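You operate a simulated robot arm through the tools that you are given. There is no shell and no other tool.

You are at the controls of a simulated robot arm. One attempt, no reset.

TASK
Put things in order on the island top. At the end: the clear small jar from the island top stands where the silver pen cup stood; the green beacon stands where the clear small jar stood; the blue bottle (marked "Skelvane") from the island top stands where the yellow beacon stood; the silver pen cup stands where the blue bottle stood; the yellow beacon is in the red bin (marked "Returns"); whatever was shut is shut again. Leave all else as you found it, and nothing knocked over.

The check looks at the end state, three seconds after you hand in, the way a careful person would. Anything else that was tipped, shoved, dropped, spilled or broken makes it a failure.

THE ROBOT
A 7-joint arm with a two-finger parallel gripper, fixed in place. Base frame: the origin is at the foot of the arm, x ahead of it, y to its left, z up; the work surface is at about z = 0.86. Lengths are in m, angles in rad, forces in N, time in s.
With the tool pointing down near the work surface it reaches from about 0.1 to 0.64 m from the base axis. Its first joint turns from -1.152 to 1.152 rad. Payload 1.57 kg.
The tool frame sits at the grasp point between the pads (the TCP): z along the fingers, y along the line on which they close. The tips reach 0.03 m beyond it. The gripper opens to 0.08 m. The fingers are 0.017 m wide and 0.012 m thick; the gripper's body (0.04 by 0.082 m) begins 0.08 m behind the TCP.
Orientation is that of the tool frame in the base frame, as [roll, pitch, yaw] about the fixed x, y, z axes, in that order (R = Rz(yaw) Ry(pitch) Rx(roll)). With the fingers straight down and closing along the base's y, the tool's x points along the base's -x, its y along +y and its z along -z.

THE INTERFACE
- The arm moves only by the tool play_rows. Its arguments are lists of equal length, an entry for each row: "claw": the gripper command, from -1 (fully open) to 1 (shut), values between in proportion; "linear": the shift along the tool's x, y, z in m, a list of three; "rotation": the turn, a rotation vector about the tool's x, y, z in rad, a list of three. In form: {"claw": [claw, ...], "linear": [[x, y, z], ...], "rotation": [[rx, ry, rz], ...]}. A call has 1 to 20 rows; each row shifts and turns the commanded pose from where the row before left it, along the tool's axes as they then stand. Each row takes 0.2 s and may step no farther than 0.05 m and 0.15 rad from the row before; otherwise, or with a gripper value out of range, the whole call is refused. Where a pose cannot be reached the arm comes as near as it can. A force on the tool above 40 N (or 10 N above the force at the start of the call, whichever is more), or a blocked arm, ends the call early, and 0.2 s more pass. Each finger travels about 0.072 m/s and halts on what it meets, pressing with about 22 N; the grip force reading is that of the motor and also rises with nothing between the fingers. The clock runs only during rows and for 0.2 s after the last one: add rows that do not move to give the fingers time. The reply holds the time, the measured pose of the TCP, the force on the tool along the base axes, the opening and the grip force, in the units named above and with some noise, with the torque about the TCP (base axes, N m) and any sound that the robot's microphone picked up.
- Cameras (640 x 400 px; columns grow to the right, rows downward): "scene" is fixed at [0.0695, 0.4505, 1.4179]; the picture's right is [-0.58, -0.81, 0.00], its down [-0.51, 0.37, -0.78] and it looks along [0.63, -0.45, -0.63] (base axes); focal length 310 px, centre (320, 200). "wrist" rides on the gripper at [0.072, -0.007, -0.122] in the tool frame; the picture's right is [0.09, 1.00, 0.00], its down [-0.84, 0.08, -0.54] and it looks along [-0.54, 0.05, 0.84] (tool axes); focal length 238 px, centre (320, 200).
- snapshot(camera): a new picture of that camera. The clock stands still meanwhile.
- point_at(camera, pixels): for up to 12 pixels [column, row] of the newest picture of that camera ("zoom" is the newest enlarged one), the place [x, y, z] in the base frame of the surface seen there, good to about 0.003 m. The clock stands still meanwhile.
- close_up(camera, box): a new picture of the part [left, top, right, bottom] of that camera's present view, enlarged. The clock stands still meanwhile.
- job_done(): hands the job in; it is judged then, once.

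Unless the task says otherwise, let go and move clear before handing in.

The tools are called by a JSON object that holds its "api" and its "payload". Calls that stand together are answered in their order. play_rows: Moves the arm, as the interface text tells. Its arguments: {"type":"object","properties":{"claw":{"type":"array"},"linear":{"type":"array"},"rotation":{"type":"array"}},"required":["claw","linear","rotation"]} The other tools are called the same way: snapshot (camera) takes a picture; point_at (camera, pixels) gives the place of the surface under pixels of a picture; close_up (camera, box) takes an enlarged picture of a part of a camera's view; job_done () hands the job in.

At the start:

```text
t: 0.0
position: [0.4358, 0.0654, 1.1632]
tcp_rot: [-3.14, 0.0, -3.14]
ft_force: [-0.8, -0.1, 0.8]
wrist_torque: [0.02, -0.02, -0.02]
gripper_width: 0.0799
grip_force: 0.0
```

scene: 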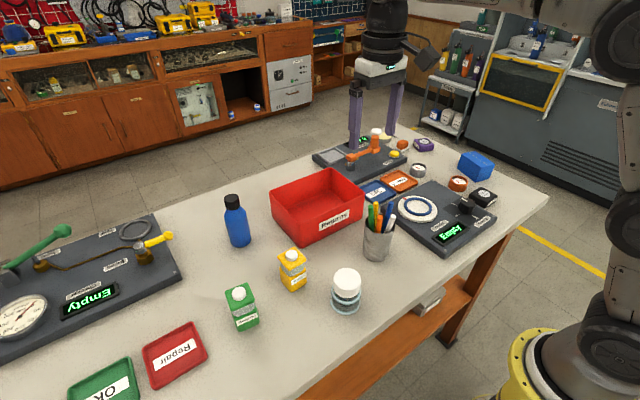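
wrist: 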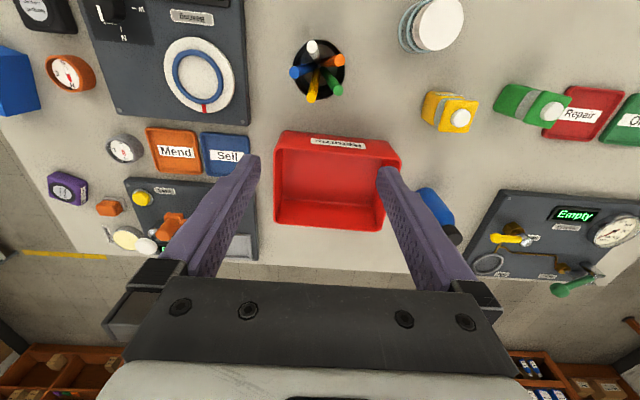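

The scene shows the blue bottle near (237,222), yellow carton-like beacon at (293,270), green one at (243,307), clear jar at (346,290), pen cup at (378,235) and red bin at (317,205). I'll take close-ups for details before measuring.

{"api": "close_up", "payload": {"camera": "scene", "box": [200, 160, 440, 340]}}

{"api": "close_up", "payload": {"camera": "wrist", "box": [260, 0, 640, 240]}}

{"api": "point_at", "payload": {"camera": "scene", "pixels": [[237, 200], [237, 225], [240, 246], [292, 255], [293, 275], [292, 289], [240, 292], [243, 318], [346, 272], [345, 308], [378, 245], [375, 260]]}}

```text
2.22 times, centred on (320, 250) of scene
```

zoom: 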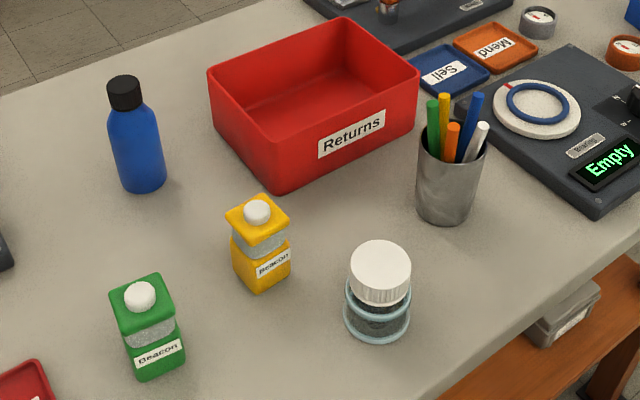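

```text
1.67 times, centred on (450, 120) of wrist
```

zoom: 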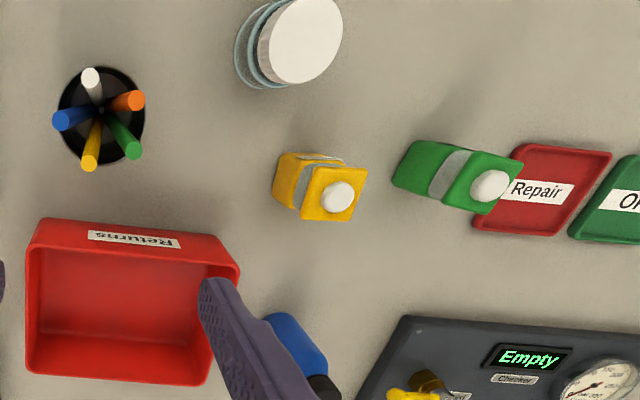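

```text
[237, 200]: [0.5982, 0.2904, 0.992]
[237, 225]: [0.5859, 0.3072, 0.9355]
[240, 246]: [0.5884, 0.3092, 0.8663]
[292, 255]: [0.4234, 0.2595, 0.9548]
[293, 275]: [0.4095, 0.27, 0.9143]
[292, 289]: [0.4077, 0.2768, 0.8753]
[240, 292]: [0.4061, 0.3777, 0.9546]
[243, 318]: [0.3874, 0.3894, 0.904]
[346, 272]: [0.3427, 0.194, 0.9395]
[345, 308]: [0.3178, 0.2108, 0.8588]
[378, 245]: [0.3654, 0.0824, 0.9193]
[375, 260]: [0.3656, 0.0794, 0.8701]
```

The scene places the bottle around (0.60,0.30), yellow around (0.42,0.26), green around (0.40,0.38), jar around (0.34,0.195) and cup around (0.37,0.07). Next I'll measure tops and edges more carefully from the wrist zoom and the scene picture.

{"api": "point_at", "payload": {"camera": "zoom", "pixels": [[90, 76], [132, 100], [62, 120], [88, 163], [134, 151], [62, 100], [140, 85], [105, 70], [300, 40], [262, 60], [338, 15], [337, 197]]}}

{"api": "point_at", "payload": {"camera": "scene", "pixels": [[365, 210], [370, 208], [379, 208], [391, 206], [382, 216], [393, 214], [360, 225], [395, 232], [376, 236], [363, 245], [390, 248], [355, 235]]}}

{"api": "point_at", "payload": {"camera": "scene", "pixels": [[228, 208], [248, 208], [230, 242], [249, 238], [232, 197], [242, 197], [225, 222], [248, 222], [275, 240], [275, 200], [320, 200], [355, 185]]}}

```text
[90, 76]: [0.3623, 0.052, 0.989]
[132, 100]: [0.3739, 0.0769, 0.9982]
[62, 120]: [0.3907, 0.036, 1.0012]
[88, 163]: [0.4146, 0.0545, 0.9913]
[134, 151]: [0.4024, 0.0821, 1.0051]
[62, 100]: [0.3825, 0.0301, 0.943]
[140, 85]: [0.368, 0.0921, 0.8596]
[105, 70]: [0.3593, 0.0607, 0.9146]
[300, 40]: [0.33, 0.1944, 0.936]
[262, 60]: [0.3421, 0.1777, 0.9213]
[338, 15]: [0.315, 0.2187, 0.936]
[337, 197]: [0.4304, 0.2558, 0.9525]
```

```text
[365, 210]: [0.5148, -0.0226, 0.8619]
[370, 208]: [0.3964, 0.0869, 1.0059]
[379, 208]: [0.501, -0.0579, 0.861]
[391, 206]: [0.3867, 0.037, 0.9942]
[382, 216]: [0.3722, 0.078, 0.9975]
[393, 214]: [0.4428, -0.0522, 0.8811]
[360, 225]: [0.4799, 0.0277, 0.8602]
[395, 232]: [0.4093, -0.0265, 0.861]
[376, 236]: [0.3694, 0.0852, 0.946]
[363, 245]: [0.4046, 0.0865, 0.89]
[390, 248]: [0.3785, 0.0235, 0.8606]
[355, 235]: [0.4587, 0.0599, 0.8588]
```

```text
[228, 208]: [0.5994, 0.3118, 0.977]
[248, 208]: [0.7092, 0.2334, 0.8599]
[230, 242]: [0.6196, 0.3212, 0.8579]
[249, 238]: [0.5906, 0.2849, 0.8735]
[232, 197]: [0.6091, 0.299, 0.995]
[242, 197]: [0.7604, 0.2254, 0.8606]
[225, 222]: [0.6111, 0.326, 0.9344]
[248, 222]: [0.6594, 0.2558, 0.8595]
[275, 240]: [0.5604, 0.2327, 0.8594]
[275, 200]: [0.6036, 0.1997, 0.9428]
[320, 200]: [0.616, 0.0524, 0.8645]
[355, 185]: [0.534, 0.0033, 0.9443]
```

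Pen tips top out near z=1.005, the cup rim is at about 0.946, the bottle centre is near (0.608,0.301) (about 0.68 m out, so it needs a tilted tool) and the bin rim is at about 0.943. I'll close up on each object for better edges.

{"api": "close_up", "payload": {"camera": "scene", "box": [215, 240, 375, 340]}}

{"api": "close_up", "payload": {"camera": "scene", "box": [200, 160, 360, 260]}}

{"api": "close_up", "payload": {"camera": "scene", "box": [310, 170, 470, 270]}}

{"api": "close_up", "payload": {"camera": "scene", "box": [0, 200, 240, 400]}}

```text
4.00 times, centred on (295, 290) of scene
```

zoom: 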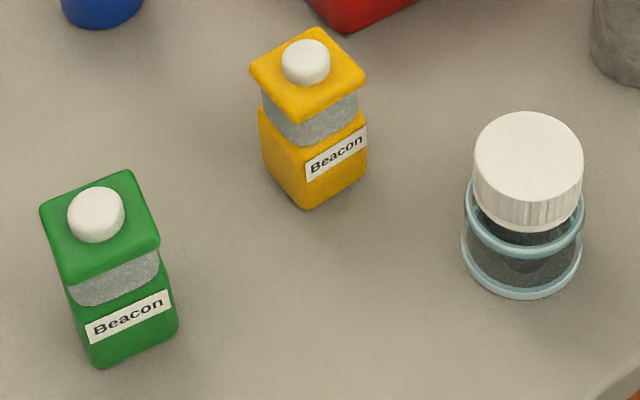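

```text
4.00 times, centred on (280, 210) of scene
```

zoom: 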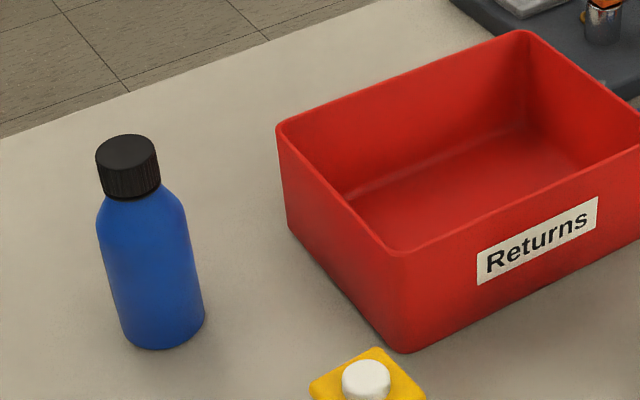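

```text
4.00 times, centred on (390, 220) of scene
```

zoom: 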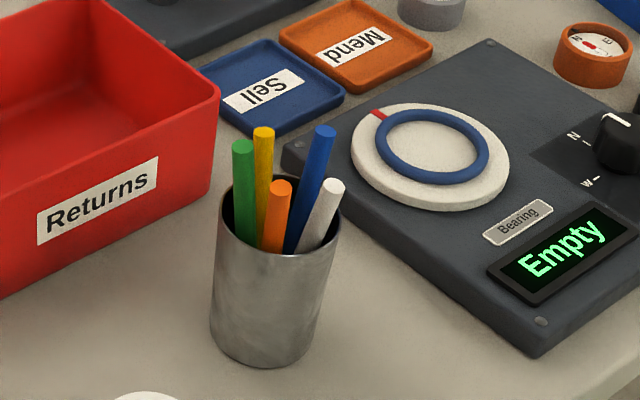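

```text
2.00 times, centred on (120, 300) of scene
```

zoom: 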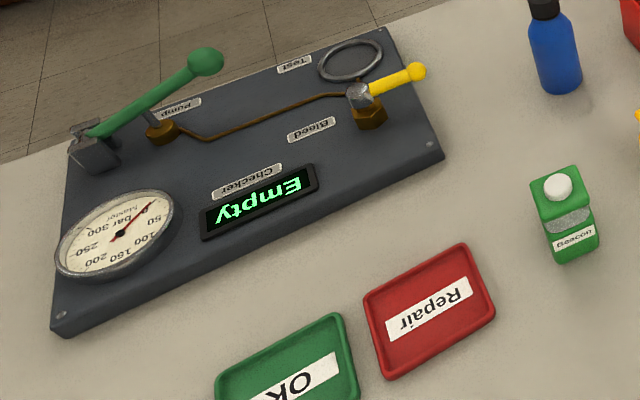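

The objects are clear: beacons have a wider square top plate, the jar has a lid narrower than its ringed body, and the bin is empty. I'll re-zoom on the near group and measure corners.

{"api": "close_up", "payload": {"camera": "scene", "box": [215, 240, 375, 340]}}

{"api": "point_at", "payload": {"camera": "zoom", "pixels": [[256, 71], [318, 33], [362, 75], [303, 116], [308, 60], [308, 203], [263, 150], [364, 150], [310, 145], [290, 165], [340, 170], [309, 130]]}}

{"api": "point_at", "payload": {"camera": "zoom", "pixels": [[46, 208], [128, 175], [155, 237], [68, 278], [96, 210], [98, 362], [175, 325], [75, 305], [70, 290], [155, 265], [100, 290], [110, 340]]}}

{"api": "point_at", "payload": {"camera": "zoom", "pixels": [[528, 160], [480, 160], [578, 160], [528, 118], [528, 200], [528, 222], [470, 225], [578, 228], [467, 260], [577, 262], [520, 292], [525, 250]]}}

```text
4.00 times, centred on (295, 290) of scene
```

zoom: 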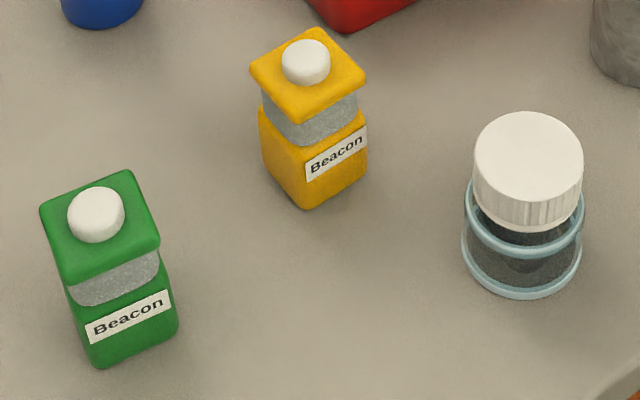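

```text
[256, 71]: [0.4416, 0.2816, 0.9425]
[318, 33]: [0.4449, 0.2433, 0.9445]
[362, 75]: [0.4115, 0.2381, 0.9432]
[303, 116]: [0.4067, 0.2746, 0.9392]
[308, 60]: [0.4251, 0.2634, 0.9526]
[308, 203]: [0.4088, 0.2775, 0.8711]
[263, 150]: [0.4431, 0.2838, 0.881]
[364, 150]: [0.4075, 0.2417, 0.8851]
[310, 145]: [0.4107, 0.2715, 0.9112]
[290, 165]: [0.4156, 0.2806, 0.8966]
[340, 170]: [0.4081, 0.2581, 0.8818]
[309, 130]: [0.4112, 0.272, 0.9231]
```

```text
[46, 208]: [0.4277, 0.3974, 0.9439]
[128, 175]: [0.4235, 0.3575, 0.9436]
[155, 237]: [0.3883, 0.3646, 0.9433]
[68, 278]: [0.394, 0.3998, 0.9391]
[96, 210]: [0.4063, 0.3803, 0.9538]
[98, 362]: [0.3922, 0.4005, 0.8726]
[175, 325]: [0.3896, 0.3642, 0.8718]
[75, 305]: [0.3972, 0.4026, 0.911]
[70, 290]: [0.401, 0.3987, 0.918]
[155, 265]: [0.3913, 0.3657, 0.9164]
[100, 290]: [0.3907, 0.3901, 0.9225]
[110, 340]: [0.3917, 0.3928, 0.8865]
```

```text
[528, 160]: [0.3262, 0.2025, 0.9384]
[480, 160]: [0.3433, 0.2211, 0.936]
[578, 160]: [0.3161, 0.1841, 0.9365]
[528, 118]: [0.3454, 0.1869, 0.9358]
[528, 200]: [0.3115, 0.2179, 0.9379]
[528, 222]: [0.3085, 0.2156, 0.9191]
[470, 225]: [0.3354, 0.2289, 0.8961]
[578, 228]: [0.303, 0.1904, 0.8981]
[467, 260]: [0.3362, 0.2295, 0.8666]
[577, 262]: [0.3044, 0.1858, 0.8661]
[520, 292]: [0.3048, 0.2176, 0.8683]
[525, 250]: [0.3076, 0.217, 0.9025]
```

Yellow's plate centre comes out near (0.426,0.260) turned about +8°, green's near (0.408,0.380) turned about -8°, and the jar near (0.328,0.201). Now I'll measure the bottle and bin corners in a new zoom, then the cup.

{"api": "close_up", "payload": {"camera": "scene", "box": [200, 160, 360, 260]}}

{"api": "point_at", "payload": {"camera": "zoom", "pixels": [[127, 150], [100, 150], [155, 150], [128, 185], [128, 220], [160, 346], [103, 240], [188, 230], [122, 330], [202, 315], [150, 280], [127, 138]]}}

{"api": "point_at", "payload": {"camera": "zoom", "pixels": [[281, 126], [400, 249], [522, 33], [637, 143], [345, 200], [410, 235], [525, 130], [600, 150], [450, 190], [403, 350], [290, 228], [350, 190]]}}

{"api": "close_up", "payload": {"camera": "scene", "box": [310, 170, 470, 270]}}

{"api": "point_at", "payload": {"camera": "zoom", "pixels": [[222, 215], [338, 215], [280, 252], [275, 300], [265, 362], [214, 320], [315, 330], [265, 340], [243, 146], [264, 133], [325, 130], [333, 185]]}}

```text
4.00 times, centred on (280, 210) of scene
```

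zoom: 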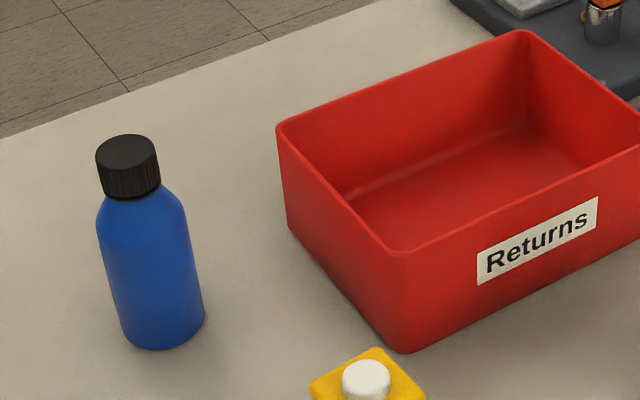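

```text
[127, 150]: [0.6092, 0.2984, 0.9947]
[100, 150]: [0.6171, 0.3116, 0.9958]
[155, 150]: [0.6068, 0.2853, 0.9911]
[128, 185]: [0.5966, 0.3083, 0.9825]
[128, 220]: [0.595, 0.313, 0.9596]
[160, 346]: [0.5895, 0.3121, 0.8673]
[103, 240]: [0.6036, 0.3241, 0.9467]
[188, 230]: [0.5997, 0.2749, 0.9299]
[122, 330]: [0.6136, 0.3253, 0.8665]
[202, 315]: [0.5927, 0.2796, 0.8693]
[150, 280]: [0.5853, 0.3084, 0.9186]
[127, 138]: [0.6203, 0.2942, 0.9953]
```

```text
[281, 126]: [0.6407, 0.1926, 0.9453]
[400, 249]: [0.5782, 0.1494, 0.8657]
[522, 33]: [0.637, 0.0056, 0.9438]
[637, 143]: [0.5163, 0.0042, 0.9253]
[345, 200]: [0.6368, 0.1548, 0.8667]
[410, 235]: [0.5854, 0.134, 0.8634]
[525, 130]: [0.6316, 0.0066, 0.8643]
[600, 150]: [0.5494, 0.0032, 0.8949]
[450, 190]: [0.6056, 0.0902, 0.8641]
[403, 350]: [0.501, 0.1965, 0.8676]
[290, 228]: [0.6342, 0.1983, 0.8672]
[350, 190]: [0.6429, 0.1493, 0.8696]
```

```text
4.00 times, centred on (390, 220) of scene
```

zoom: 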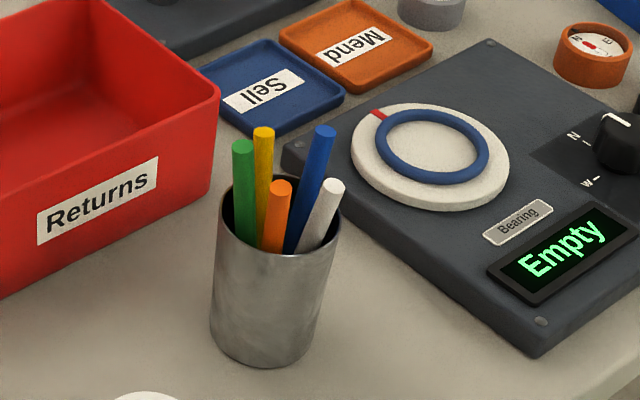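

```text
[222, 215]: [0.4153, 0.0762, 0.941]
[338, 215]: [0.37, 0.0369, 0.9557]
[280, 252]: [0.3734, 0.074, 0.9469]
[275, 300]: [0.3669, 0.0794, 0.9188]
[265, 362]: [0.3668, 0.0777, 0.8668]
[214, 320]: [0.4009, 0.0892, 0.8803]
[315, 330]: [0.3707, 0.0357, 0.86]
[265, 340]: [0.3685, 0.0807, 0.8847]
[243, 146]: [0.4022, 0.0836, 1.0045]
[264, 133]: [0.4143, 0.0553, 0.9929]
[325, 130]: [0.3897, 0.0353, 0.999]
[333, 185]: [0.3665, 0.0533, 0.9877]
```

The bin interior spans about x 0.505–0.637, y 0.005–0.193, and the bottle centre is about (0.610,0.300). I'll move above the yellow beacon at z≈1.10 with the tool yawed to match its sides.

{"api": "play_rows", "payload": {"claw": [-1, -1, -1, -1, -1, -1, -1], "linear": [[0.002, 0.039, 0.012], [0.002, 0.039, 0.012], [0.002, 0.039, 0.012], [0.002, 0.039, 0.012], [0.002, 0.039, 0.012], [0, 0, 0], [0, 0, 0]], "rotation": [[0, 0, 0], [0, 0, 0], [0, 0, 0], [0, 0, 0], [0, 0, 0], [0, 0, -0.14], [0, 0, 0]]}}

{"api": "snapshot", "payload": {"camera": "wrist"}}

```text
t: 1.6
position: [0.4272, 0.2609, 1.1025]
tcp_rot: [3.14, 0.0, -3.001]
ft_force: [0.2, 0.2, 0.2]
wrist_torque: [0.01, 0.03, 0.01]
gripper_width: 0.0802
grip_force: 0.0
```

```text
taken
```

wrist: 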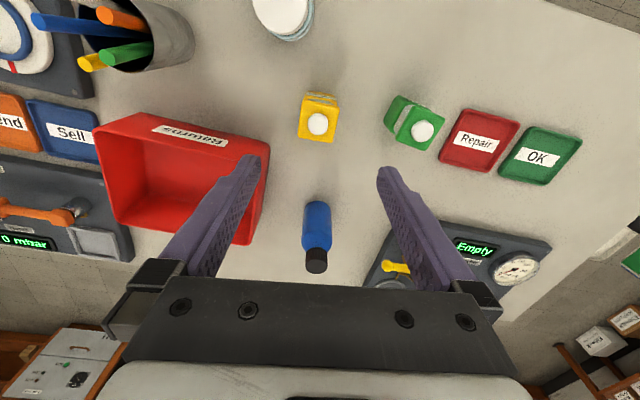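

The yellow plate at about (318,120) appears square to the fingers and centred between them. I'll zoom in and measure the plate corners from above.

{"api": "close_up", "payload": {"camera": "wrist", "box": [240, 60, 480, 210]}}

{"api": "point_at", "payload": {"camera": "wrist", "pixels": [[301, 112], [336, 112], [334, 140], [301, 138], [318, 124], [318, 137], [404, 118], [440, 118], [423, 130], [316, 260], [317, 232], [280, 10]]}}

```text
2.67 times, centred on (360, 135) of wrist
```

zoom: 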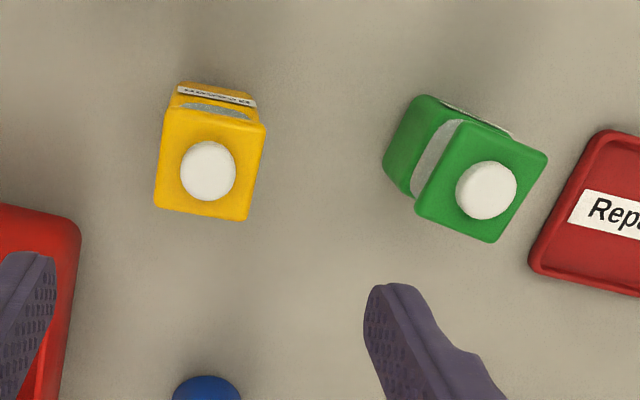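

```text
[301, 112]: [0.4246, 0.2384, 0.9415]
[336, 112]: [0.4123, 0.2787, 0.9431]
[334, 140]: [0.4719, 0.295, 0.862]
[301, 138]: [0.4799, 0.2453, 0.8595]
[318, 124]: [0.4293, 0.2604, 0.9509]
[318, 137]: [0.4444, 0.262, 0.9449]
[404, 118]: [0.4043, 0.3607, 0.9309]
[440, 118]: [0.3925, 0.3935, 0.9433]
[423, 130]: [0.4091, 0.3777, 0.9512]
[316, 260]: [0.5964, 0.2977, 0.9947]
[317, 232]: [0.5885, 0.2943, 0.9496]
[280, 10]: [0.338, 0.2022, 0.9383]
```

The plate still seems turned slightly in the zoom; I'll measure its corners there: (165,107), (265,126), (247,220), (156,206).

{"api": "point_at", "payload": {"camera": "zoom", "pixels": [[169, 113], [260, 129], [245, 216], [159, 203], [215, 120], [200, 211], [162, 160], [252, 175], [208, 170], [420, 212], [494, 238], [541, 157]]}}

```text
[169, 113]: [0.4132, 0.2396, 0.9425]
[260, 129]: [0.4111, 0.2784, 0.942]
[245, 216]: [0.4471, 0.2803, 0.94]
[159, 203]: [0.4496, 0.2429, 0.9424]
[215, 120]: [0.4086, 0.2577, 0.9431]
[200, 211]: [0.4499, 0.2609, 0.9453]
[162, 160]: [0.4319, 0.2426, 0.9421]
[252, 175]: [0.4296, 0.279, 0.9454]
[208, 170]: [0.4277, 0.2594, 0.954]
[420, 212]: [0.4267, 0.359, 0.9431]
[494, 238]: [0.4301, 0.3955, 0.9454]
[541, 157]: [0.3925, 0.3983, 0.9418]
```

The overhead corners give a plate centre of about (0.4285,0.260) and a yaw of about +5°. I'll trim the yaw and descend to z≈0.922 with the claw open.

{"api": "play_rows", "payload": {"claw": [-1, -1, -1, -1, -1, -1, -1], "linear": [[-0.0013, -0.001, 0], [0, 0, 0.04], [0, 0, 0.04], [0, 0, 0.04], [0, 0, 0.04], [0, 0, 0.02], [0, 0, 0]], "rotation": [[0, 0, 0.045], [0, 0, 0], [0, 0, 0], [0, 0, 0], [0, 0, 0], [0, 0, 0], [0, 0, 0]]}}

{"api": "snapshot", "payload": {"camera": "wrist"}}

{"api": "snapshot", "payload": {"camera": "scene"}}

```text
t: 3.2
position: [0.4277, 0.2591, 0.9224]
tcp_rot: [3.141, 0.0, -3.049]
ft_force: [-0.1, -0.7, -0.5]
wrist_torque: [0.0, 0.01, 0.02]
gripper_width: 0.0803
grip_force: 0.1
```

```text
taken
```

wrist: 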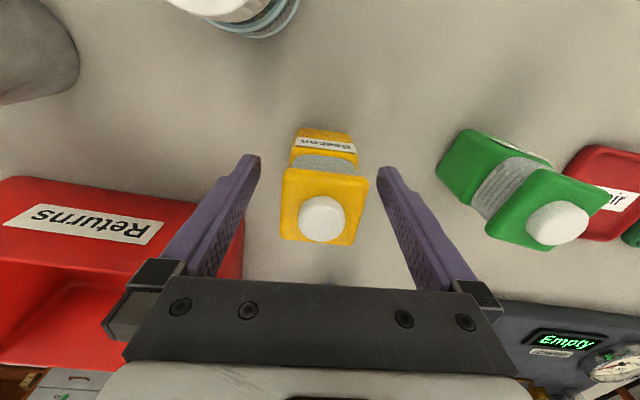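

```text
taken
```

scene: 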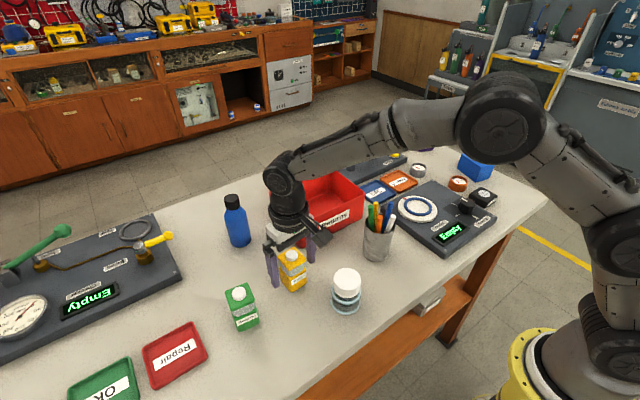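

The plate is centred between the fingers (about (322,208) in the wrist view) and nothing touches. I'll close the grip now.

{"api": "play_rows", "payload": {"claw": [0, 1, 1, 1, 1, 1], "linear": [[0, 0, 0], [0, 0, 0], [0, 0, 0], [0, 0, 0], [0, 0, 0], [0, 0, 0]], "rotation": [[0, 0, 0], [0, 0, 0], [0, 0, 0], [0, 0, 0], [0, 0, 0], [0, 0, 0]]}}

{"api": "close_up", "payload": {"camera": "wrist", "box": [160, 80, 480, 280]}}

```text
t: 4.6
position: [0.4276, 0.2599, 0.9232]
tcp_rot: [-3.14, 0.001, -3.048]
ft_force: [-0.9, 0.5, 0.3]
wrist_torque: [0.01, -0.03, 0.01]
gripper_width: 0.0439
grip_force: 22.8
```

```text
2.00 times, centred on (320, 180) of wrist
```

zoom: 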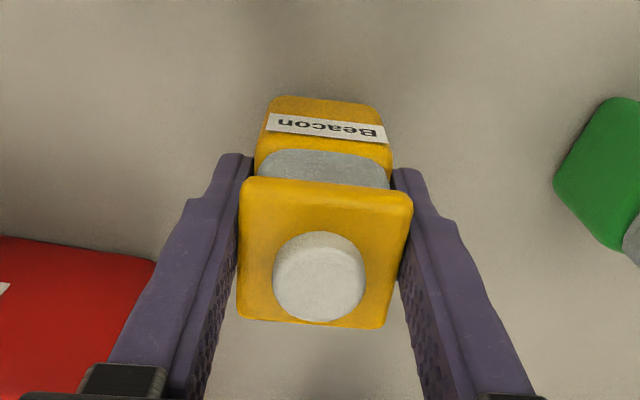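

The grip holds at 0.044 m on the plate. I'll lift to z≈1.06 and carry it over the bin centre at (0.57,0.10).

{"api": "play_rows", "payload": {"claw": [1, 1, 1, 1, 1, 1, 1, 1, 1, 1, 1, 1], "linear": [[0, 0, -0.02], [0, 0, -0.035], [0, 0, -0.04], [0, 0, -0.04], [-0.0127, -0.0172, 0], [-0.0228, -0.031, 0], [-0.0228, -0.031, 0], [-0.0228, -0.031, 0], [-0.0228, -0.031, 0], [-0.0228, -0.031, 0], [0, 0, 0], [0, 0, 0]], "rotation": [[0, 0, 0], [0, 0, 0], [0, 0, 0], [0, 0, 0], [0, 0, 0], [0, 0, 0], [0, 0, 0], [0, 0, 0], [0, 0, 0], [0, 0, 0], [0, 0, 0], [0, 0, 0]]}}

{"api": "snapshot", "payload": {"camera": "wrist"}}

{"api": "snapshot", "payload": {"camera": "scene"}}

```text
t: 7.2
position: [0.5691, 0.0992, 1.0585]
tcp_rot: [-3.141, -0.001, -3.047]
ft_force: [-0.5, 0.0, -0.9]
wrist_torque: [0.02, -0.01, 0.0]
gripper_width: 0.0437
grip_force: 22.5
```

```text
taken
```

wrist: 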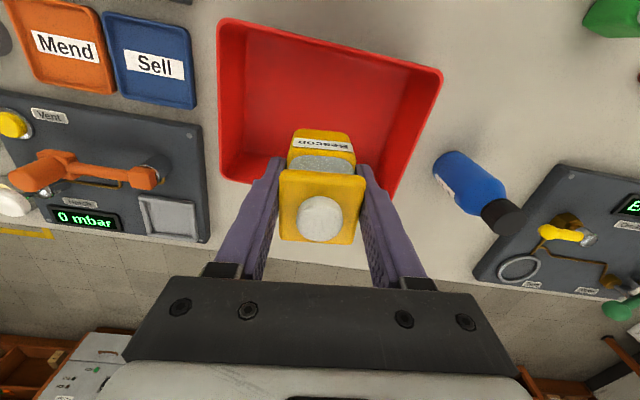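

```text
taken
```

scene: 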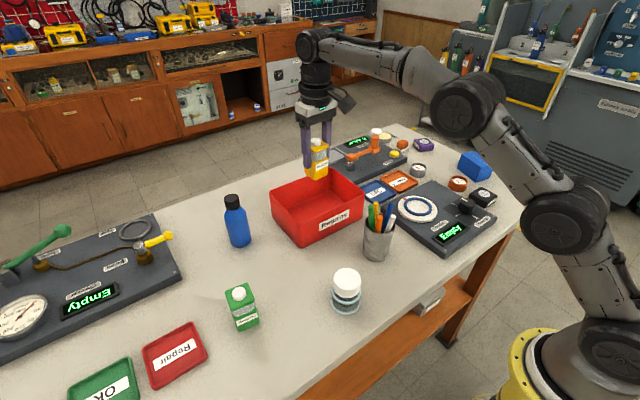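

The beacon hangs above the middle of the bin at (0.569,0.099). I'll lower it to just above the bin floor.

{"api": "play_rows", "payload": {"claw": [1, 1, 1, 1, 1, 1], "linear": [[0, 0, 0.035], [0, 0, 0.035], [0, 0, 0.03], [0, 0, 0.02], [0, 0, 0.0075], [0, 0, 0]], "rotation": [[0, 0, 0], [0, 0, 0], [0, 0, 0], [0, 0, 0], [0, 0, 0], [0, 0, 0]]}}

{"api": "snapshot", "payload": {"camera": "wrist"}}

```text
t: 8.6
position: [0.5702, 0.0999, 0.9311]
tcp_rot: [-3.14, -0.001, -3.048]
ft_force: [0.3, 0.8, -0.8]
wrist_torque: [0.02, -0.01, -0.01]
gripper_width: 0.0437
grip_force: 22.1
```

```text
taken
```

wrist: 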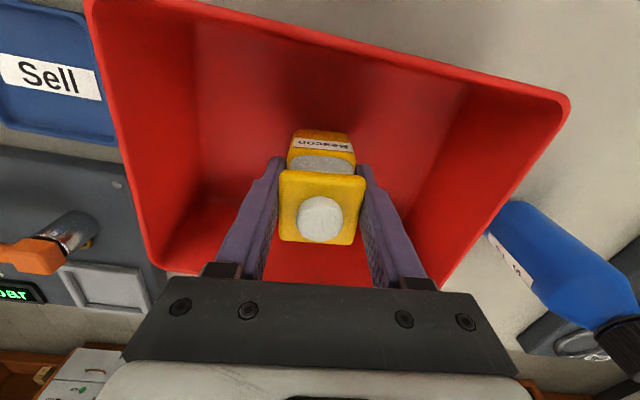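

There's no contact yet at z=0.931. I'll step down by millimetres and watch the force.

{"api": "play_rows", "payload": {"claw": [1, 1, 1], "linear": [[0, 0, 0.001], [0, 0, 0.001], [0, 0, 0.001]], "rotation": [[0, 0, 0], [0, 0, 0], [0, 0, 0]]}}

```text
t: 9.4
position: [0.5694, 0.1006, 0.9274]
tcp_rot: [-3.14, 0.001, -3.047]
ft_force: [0.3, 0.6, -1.8]
wrist_torque: [-0.02, -0.01, -0.03]
gripper_width: 0.0436
grip_force: 21.6
```

Force is barely changed (-1.8 N on z). One or two more millimetres.

{"api": "play_rows", "payload": {"claw": [1, 1], "linear": [[0, 0, 0.001], [0, 0, 0]], "rotation": [[0, 0, 0], [0, 0, 0]]}}

```text
t: 10.0
position: [0.5695, 0.1, 0.9264]
tcp_rot: [3.141, -0.002, -3.048]
ft_force: [-0.4, -1.6, 0.0]
wrist_torque: [-0.01, 0.03, 0.01]
gripper_width: 0.0437
grip_force: 22.3
```

{"api": "play_rows", "payload": {"claw": [1, 1, 1], "linear": [[0, 0, 0.001], [0, 0, 0.001], [0, 0, 0]], "rotation": [[0, 0, 0], [0, 0, 0], [0, 0, 0]]}}

```text
t: 10.8
position: [0.5704, 0.1005, 0.9277]
tcp_rot: [3.14, 0.002, -3.048]
ft_force: [-4.3, -2.1, 14.8]
wrist_torque: [-0.12, 0.39, -0.01]
gripper_width: 0.044
grip_force: 22.2
```

Contact at 14.8 N, so the beacon is on the bin floor. I'll relieve 2 mm, then open and retreat straight up.

{"api": "play_rows", "payload": {"claw": [1, 0.2, -0.3, -0.5, -0.5], "linear": [[0, 0, -0.0025], [0, 0, 0], [0, 0, 0], [0, 0, 0], [0, 0, 0]], "rotation": [[0, 0, 0], [0, 0, 0], [0, 0, 0], [0, 0, 0], [0, 0, 0]]}}

{"api": "snapshot", "payload": {"camera": "wrist"}}

```text
t: 12.0
position: [0.5697, 0.1007, 0.9272]
tcp_rot: [-3.141, 0.001, -3.047]
ft_force: [-0.5, -0.1, -0.7]
wrist_torque: [-0.01, 0.03, 0.04]
gripper_width: 0.0598
grip_force: 0.0
```

```text
taken
```

wrist: 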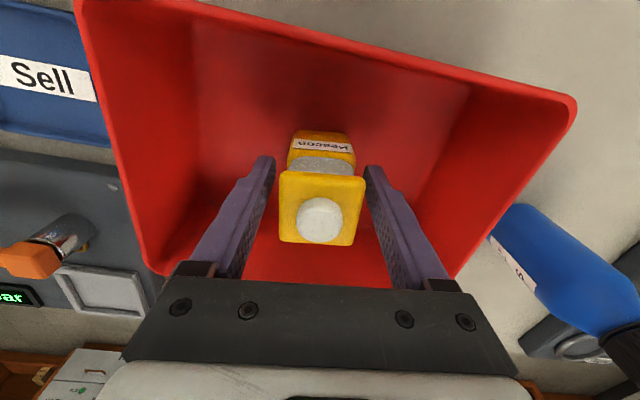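

The beacon stands upright in the bin, released. I'll retreat up to z≈1.12, then go to a staging point inward of the bottle and turn the yaw to the bottle's radial direction.

{"api": "play_rows", "payload": {"claw": [-0.5, -0.5, -0.5, -0.5, -0.5, -1, -1, -1, -1, -1, -1, -1, -1], "linear": [[0, 0, -0.03], [0, 0, -0.045], [0, 0, -0.045], [0, 0, -0.045], [0, 0, -0.028], [0.014, 0.0382, 0], [0.014, 0.0382, 0], [0.014, 0.0382, 0], [0.014, 0.0382, 0], [0, 0, 0], [0, 0, 0], [0, 0, 0], [0, 0, 0]], "rotation": [[0, 0, 0], [0, 0, 0], [0, 0, 0], [0, 0, 0], [0, 0, 0], [0, 0, 0], [0, 0, 0], [0, 0, 0], [0, 0, 0], [0, 0, -0.122], [0, 0, -0.122], [0, 0, -0.122], [0, 0, 0]]}}

{"api": "snapshot", "payload": {"camera": "wrist"}}

{"api": "snapshot", "payload": {"camera": "scene"}}

```text
t: 14.8
position: [0.5001, 0.2474, 1.1205]
tcp_rot: [3.141, -0.001, -2.681]
ft_force: [0.0, 0.9, 0.4]
wrist_torque: [-0.01, 0.02, 0.01]
gripper_width: 0.0801
grip_force: 0.1
```

```text
taken
```

wrist: 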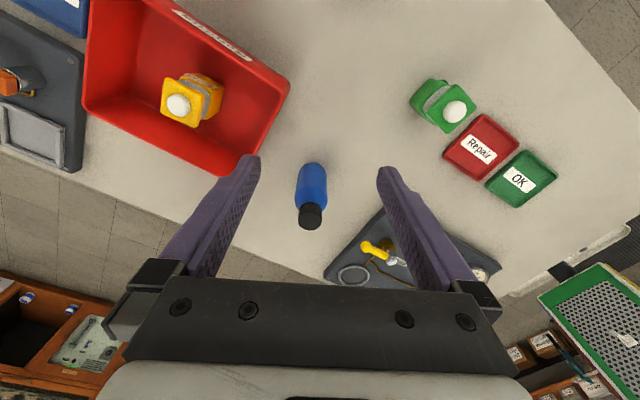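

```text
taken
```

scene: 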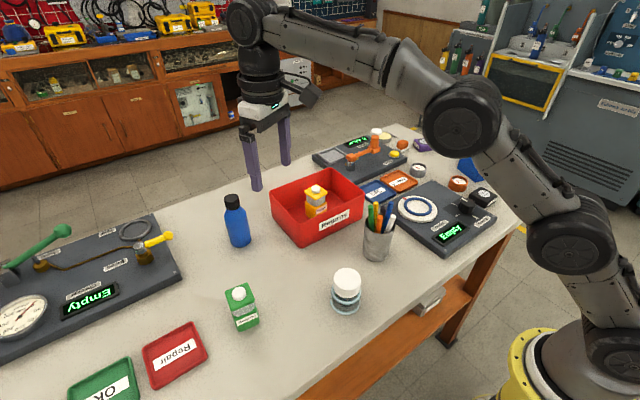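

Arm is at (0.500,0.247,1.12), facing the bottle (cap at about (311,214) in the wrist view). I'll zoom on the bottle to pin its centre, and check the table line around it.

{"api": "close_up", "payload": {"camera": "wrist", "box": [260, 140, 372, 240]}}

{"api": "point_at", "payload": {"camera": "wrist", "pixels": [[311, 216], [303, 212], [319, 212], [311, 207], [311, 224], [311, 190], [299, 190], [325, 190], [313, 165], [313, 172], [302, 175], [324, 175]]}}

```text
4.00 times, centred on (316, 190) of wrist
```

zoom: 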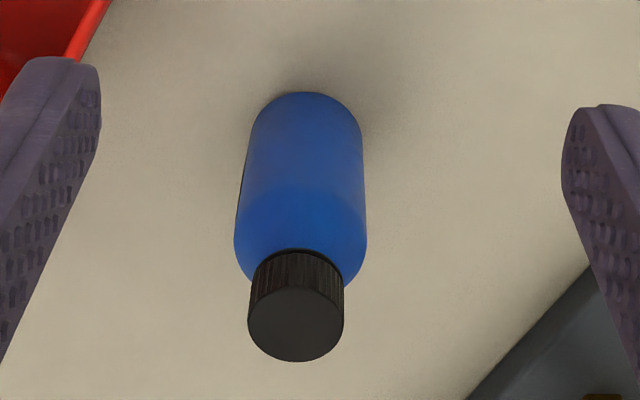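

```text
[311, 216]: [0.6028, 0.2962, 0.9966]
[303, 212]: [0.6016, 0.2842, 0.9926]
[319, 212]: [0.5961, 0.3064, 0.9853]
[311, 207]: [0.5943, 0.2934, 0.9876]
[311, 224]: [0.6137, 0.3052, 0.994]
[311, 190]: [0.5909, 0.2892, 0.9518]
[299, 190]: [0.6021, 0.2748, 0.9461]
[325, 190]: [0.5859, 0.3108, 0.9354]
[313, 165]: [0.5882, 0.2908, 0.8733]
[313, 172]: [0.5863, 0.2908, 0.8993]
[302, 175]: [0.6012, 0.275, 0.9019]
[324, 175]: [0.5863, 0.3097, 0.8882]
```

The overhead and scene views agree on the bottle centre at about (0.609,0.301), laterally aligned with the tool. I'll tilt the tool 0.5 rad outward in place and check that the pose is reached.

{"api": "play_rows", "payload": {"claw": [-1, -1, -1, -1, -1, -1], "linear": [[0, 0, 0], [0, 0, 0], [0, 0, 0], [0, 0, 0], [0, 0, 0], [0, 0, 0]], "rotation": [[0, -0.125, 0], [0, -0.125, 0], [0, -0.125, 0], [0, -0.125, 0], [0, 0, 0], [0, 0, 0]]}}

{"api": "snapshot", "payload": {"camera": "wrist"}}

{"api": "snapshot", "payload": {"camera": "scene"}}

```text
t: 16.2
position: [0.4999, 0.2478, 1.1214]
tcp_rot: [-3.141, 0.501, -2.681]
ft_force: [0.0, 0.6, -0.4]
wrist_torque: [-0.02, 0.01, 0.0]
gripper_width: 0.08
grip_force: 0.0
```

```text
taken
```

wrist: 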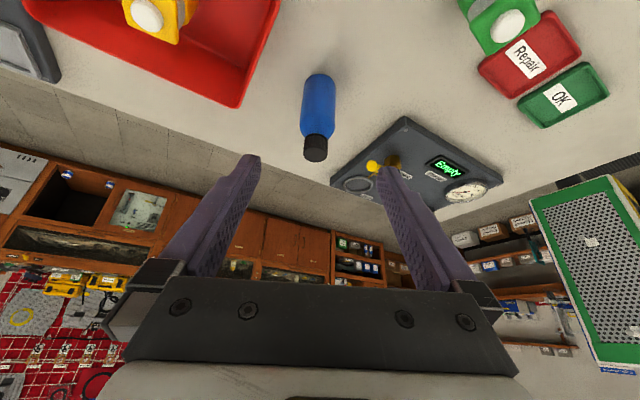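

```text
taken
```

scene: 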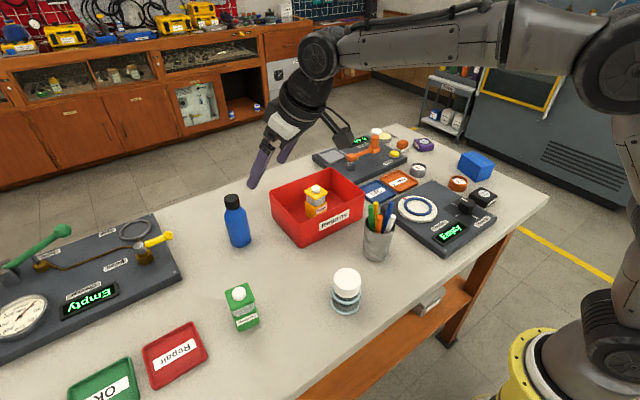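

Tilt of 0.50 rad reached cleanly with the TCP unchanged. Now I'll go to the approach line, 0.14 m back from the grasp pose along the fingers.

{"api": "play_rows", "payload": {"claw": [-1, -1, -1, -1], "linear": [[-0.0079, 0, 0.0425], [-0.0079, 0, 0.0425], [0, 0, 0], [0, 0, 0]], "rotation": [[0, 0, 0], [0, 0, 0], [0, 0, 0], [0, 0, 0]]}}

{"api": "snapshot", "payload": {"camera": "wrist"}}

{"api": "snapshot", "payload": {"camera": "scene"}}

```text
t: 17.2
position: [0.55, 0.2722, 1.0546]
tcp_rot: [-3.141, 0.499, -2.682]
ft_force: [-0.1, -0.4, 0.7]
wrist_torque: [-0.02, 0.0, -0.02]
gripper_width: 0.0803
grip_force: 0.1
```

```text
taken
```

wrist: 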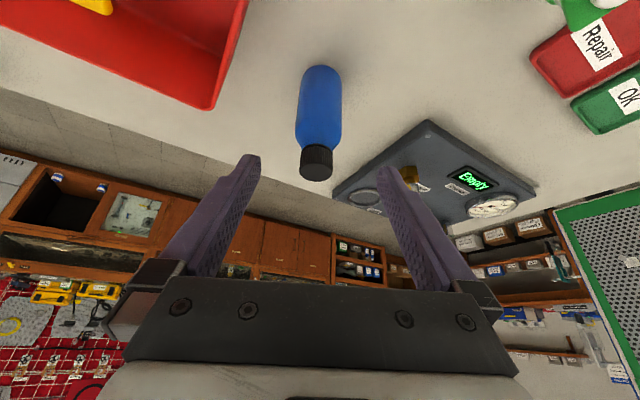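

```text
taken
```

scene: 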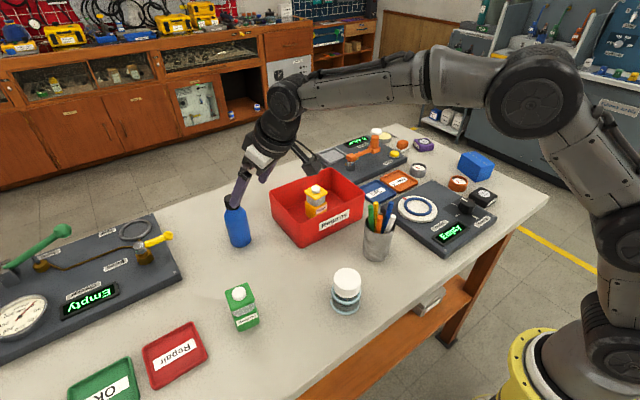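

The bottle is centred between the fingers (cap at about (317,160), as expected for a lateral error near 1 mm). I'll advance 0.141 m along the fingers to straddle it.

{"api": "play_rows", "payload": {"claw": [-1, -1, -1, -1, -1, -1, -1], "linear": [[0.0003, -0.0001, 0.03], [0.0003, -0.0001, 0.03], [0.0003, -0.0001, 0.03], [0.0003, -0.0001, 0.025], [0.0003, -0.0001, 0.015], [0.0002, 0, 0.011], [0, 0, 0]], "rotation": [[0, 0, 0], [0, 0, 0], [0, 0, 0], [0, 0, 0], [0, 0, 0], [0, 0, 0], [0, 0, 0]]}}

{"api": "snapshot", "payload": {"camera": "wrist"}}

{"api": "snapshot", "payload": {"camera": "scene"}}

```text
t: 18.8
position: [0.6091, 0.2998, 0.9286]
tcp_rot: [3.141, 0.501, -2.68]
ft_force: [0.0, 0.8, 0.3]
wrist_torque: [-0.03, 0.01, -0.03]
gripper_width: 0.0798
grip_force: 0.1
```

```text
taken
```

wrist: 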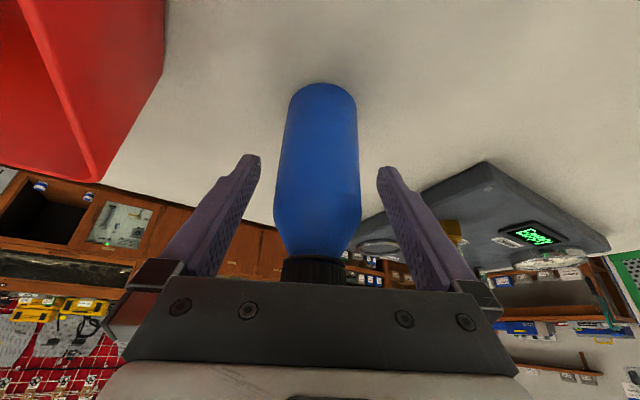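

```text
taken
```

scene: 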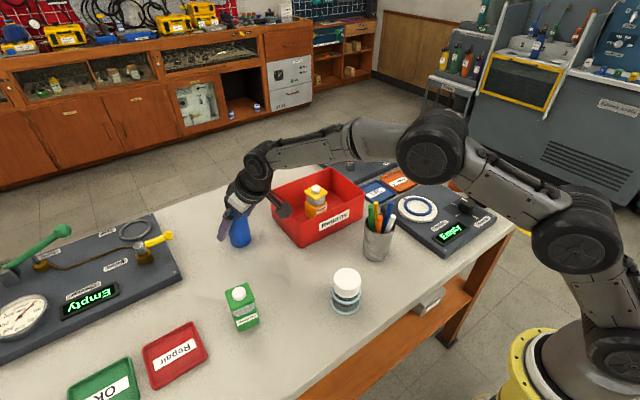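

The bottle (columns 273–361) sits centred between the fingers with clearance to the palm. Closing on it now.

{"api": "play_rows", "payload": {"claw": [0, 1, 1, 1, 1, 1], "linear": [[0, 0, 0], [0, 0, 0], [0, 0, 0], [0, 0, 0], [0, 0, 0], [0, 0, 0]], "rotation": [[0, 0, 0], [0, 0, 0], [0, 0, 0], [0, 0, 0], [0, 0, 0], [0, 0, 0]]}}

{"api": "snapshot", "payload": {"camera": "wrist"}}

```text
t: 20.2
position: [0.6079, 0.2998, 0.9304]
tcp_rot: [-3.14, 0.499, -2.682]
ft_force: [0.7, 0.6, 0.0]
wrist_torque: [0.04, -0.02, 0.01]
gripper_width: 0.0484
grip_force: 22.3
```

```text
taken
```

wrist: 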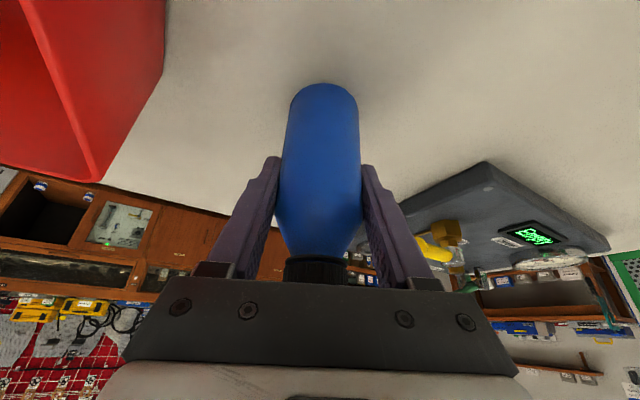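

The bottle is held at 0.048 m width. I'll lift it straight up 0.12 m, keeping the tilt so it stays upright, and check.

{"api": "play_rows", "payload": {"claw": [1, 1, 1, 1, 1, 1, 1], "linear": [[-0.0024, 0, -0.0044], [-0.0072, 0, -0.01317], [-0.01437, 0, -0.02633], [-0.01437, 0, -0.02633], [-0.01437, 0, -0.02633], [-0.0048, 0, -0.0088], [0, 0, 0]], "rotation": [[0, 0, 0], [0, 0, 0], [0, 0, 0], [0, 0, 0], [0, 0, 0], [0, 0, 0], [0, 0, 0]]}}

{"api": "snapshot", "payload": {"camera": "wrist"}}

{"api": "snapshot", "payload": {"camera": "scene"}}

```text
t: 21.8
position: [0.6084, 0.2999, 1.0492]
tcp_rot: [-3.141, 0.499, -2.682]
ft_force: [0.0, -0.7, -0.9]
wrist_torque: [-0.03, -0.02, -0.03]
gripper_width: 0.0484
grip_force: 22.4
```

```text
taken
```

wrist: 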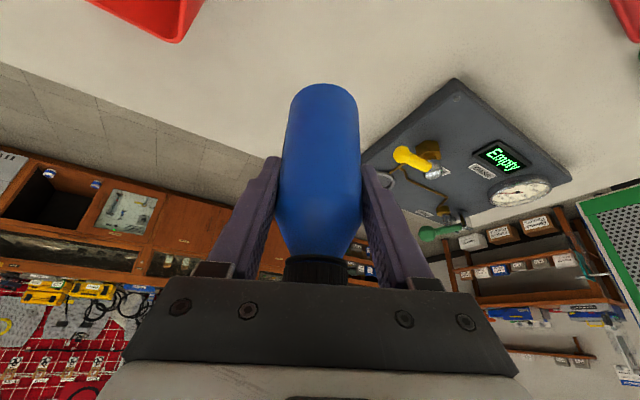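

```text
taken
```

scene: 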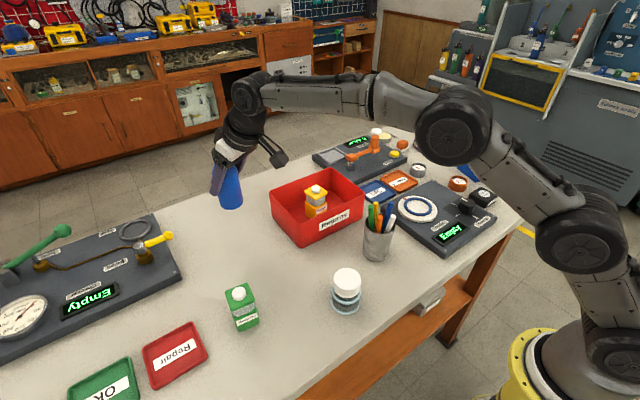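

The bottle hangs upright, unchanged in the grip. I'll carry it over to (0.428,0.259) at the same height and swing the yaw towards +x so the camera clears the jar.

{"api": "play_rows", "payload": {"claw": [1, 1, 1, 1, 1, 1, 1, 1, 1, 1], "linear": [[0.0158, 0.00437, -0.00863], [0.0316, 0.00874, -0.01725], [0.0316, 0.00874, -0.01725], [0.0316, 0.00874, -0.01725], [0.0316, 0.00874, -0.01725], [0.0158, 0.00437, -0.00863], [0, 0, 0], [0, 0, 0], [0, 0, 0], [0, 0, 0]], "rotation": [[0, 0, 0], [0, 0, 0], [0, 0, 0], [0, 0, 0], [0, 0, 0], [0, 0, 0], [0.0655, 0, 0.12], [0.0655, 0, 0.12], [0.0655, 0, 0.12], [0, 0, 0]]}}

{"api": "snapshot", "payload": {"camera": "wrist"}}

{"api": "snapshot", "payload": {"camera": "scene"}}

```text
t: 24.0
position: [0.4276, 0.2597, 1.0478]
tcp_rot: [3.141, 0.498, -3.093]
ft_force: [0.3, 0.3, -1.6]
wrist_torque: [-0.03, -0.02, 0.0]
gripper_width: 0.0487
grip_force: 22.3
```

```text
taken
```

wrist: 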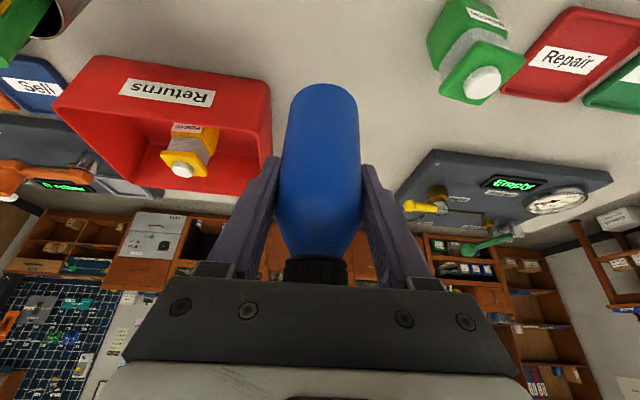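

```text
taken
```

scene: 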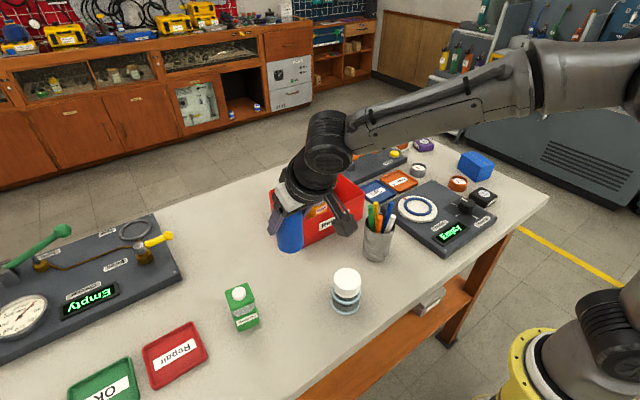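

The bottle is over (0.428,0.260) with the tool facing +x; jar and green beacon are clear. I'll lower it most of the way, to z≈0.936.

{"api": "play_rows", "payload": {"claw": [1, 1, 1, 1, 1, 1], "linear": [[0.0096, 0, 0.01755], [0.01437, 0, 0.02633], [0.01437, 0, 0.02633], [0.0096, 0, 0.01755], [0.0057, 0, 0.0105], [0, 0, 0]], "rotation": [[0, 0, 0], [0, 0, 0], [0, 0, 0], [0, 0, 0], [0, 0, 0], [0, 0, 0]]}}

{"api": "snapshot", "payload": {"camera": "scene"}}

{"api": "snapshot", "payload": {"camera": "wrist"}}

```text
t: 25.4
position: [0.4279, 0.2611, 0.9363]
tcp_rot: [3.141, 0.5, -3.09]
ft_force: [-0.7, -0.6, -1.9]
wrist_torque: [0.0, 0.03, 0.01]
gripper_width: 0.0486
grip_force: 21.7
```

```text
taken
```

scene: 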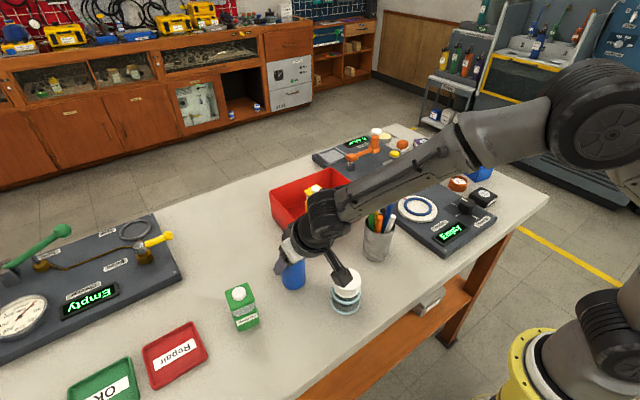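

```text
taken
```

wrist: 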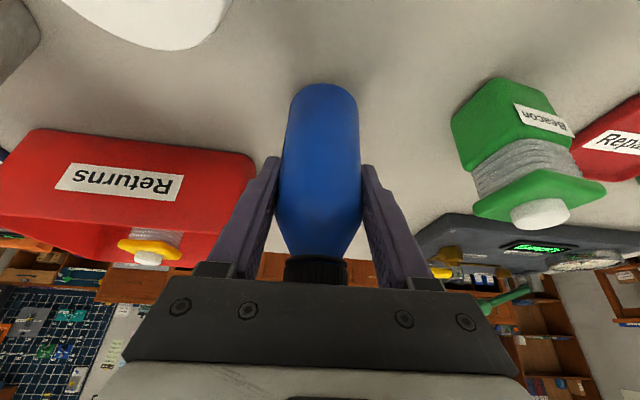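

Camera bracket near (343,272) looks close to the jar lid in this view, so I'll check its actual position before lowering further.

{"api": "close_up", "payload": {"camera": "scene", "box": [260, 200, 420, 320]}}

{"api": "point_at", "payload": {"camera": "scene", "pixels": [[340, 265], [343, 272], [336, 268], [350, 272], [343, 282], [352, 280], [330, 255], [335, 280]]}}

```text
3.33 times, centred on (340, 260) of scene
```

zoom: 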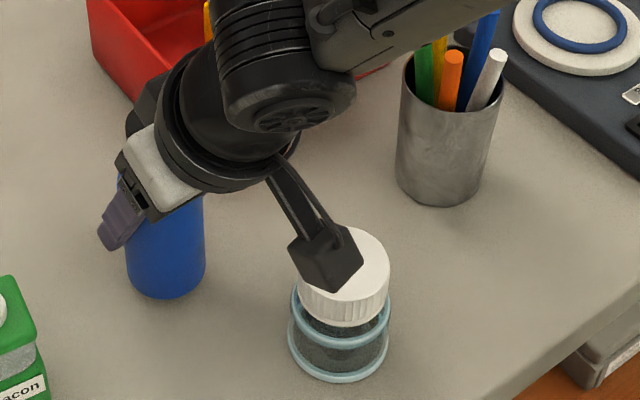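

```text
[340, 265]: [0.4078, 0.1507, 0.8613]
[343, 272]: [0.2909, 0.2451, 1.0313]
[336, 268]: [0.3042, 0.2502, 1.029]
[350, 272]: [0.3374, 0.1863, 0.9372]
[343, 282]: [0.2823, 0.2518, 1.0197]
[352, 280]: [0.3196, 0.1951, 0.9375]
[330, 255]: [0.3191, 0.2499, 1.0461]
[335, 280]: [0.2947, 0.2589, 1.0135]
```

The camera bracket is at z≈1.01–1.03, 7 cm above the jar lid, so it's clear. I'll lower in 1–2 mm steps until contact.

{"api": "play_rows", "payload": {"claw": [1, 1, 1, 1], "linear": [[0.00096, 0, 0.00176], [0.00096, 0, 0.00176], [0.00048, 0, 0.00088], [0, 0, 0]], "rotation": [[0, 0, 0], [0, 0, 0], [0, 0, 0], [0, 0, 0]]}}

```text
t: 26.4
position: [0.4279, 0.2598, 0.9297]
tcp_rot: [-3.141, 0.501, -3.093]
ft_force: [-1.0, 0.3, -2.6]
wrist_torque: [0.0, -0.01, -0.03]
gripper_width: 0.0489
grip_force: 22.0
```

{"api": "play_rows", "payload": {"claw": [1, 1, 1], "linear": [[0.00048, 0, 0.00088], [0.00048, 0, 0.00088], [0, 0, 0]], "rotation": [[0, 0, 0], [0, 0, 0], [0, 0, 0]]}}

```text
t: 27.2
position: [0.4278, 0.2597, 0.9296]
tcp_rot: [3.141, 0.498, -3.09]
ft_force: [-0.1, 1.3, -1.6]
wrist_torque: [0.03, 0.0, 0.0]
gripper_width: 0.0486
grip_force: 21.3
```

Still no clear contact at z≈0.9296. Two more millimetres.

{"api": "play_rows", "payload": {"claw": [1, 1, 1], "linear": [[0.00048, 0, 0.00088], [0.00024, 0, 0.00044], [0, 0, 0]], "rotation": [[0, 0, 0], [0, 0, 0], [0, 0, 0]]}}

```text
t: 28.0
position: [0.4288, 0.2587, 0.9288]
tcp_rot: [3.14, 0.504, -3.091]
ft_force: [-1.4, -1.4, 7.3]
wrist_torque: [-0.15, 0.19, 0.01]
gripper_width: 0.0485
grip_force: 22.0
```

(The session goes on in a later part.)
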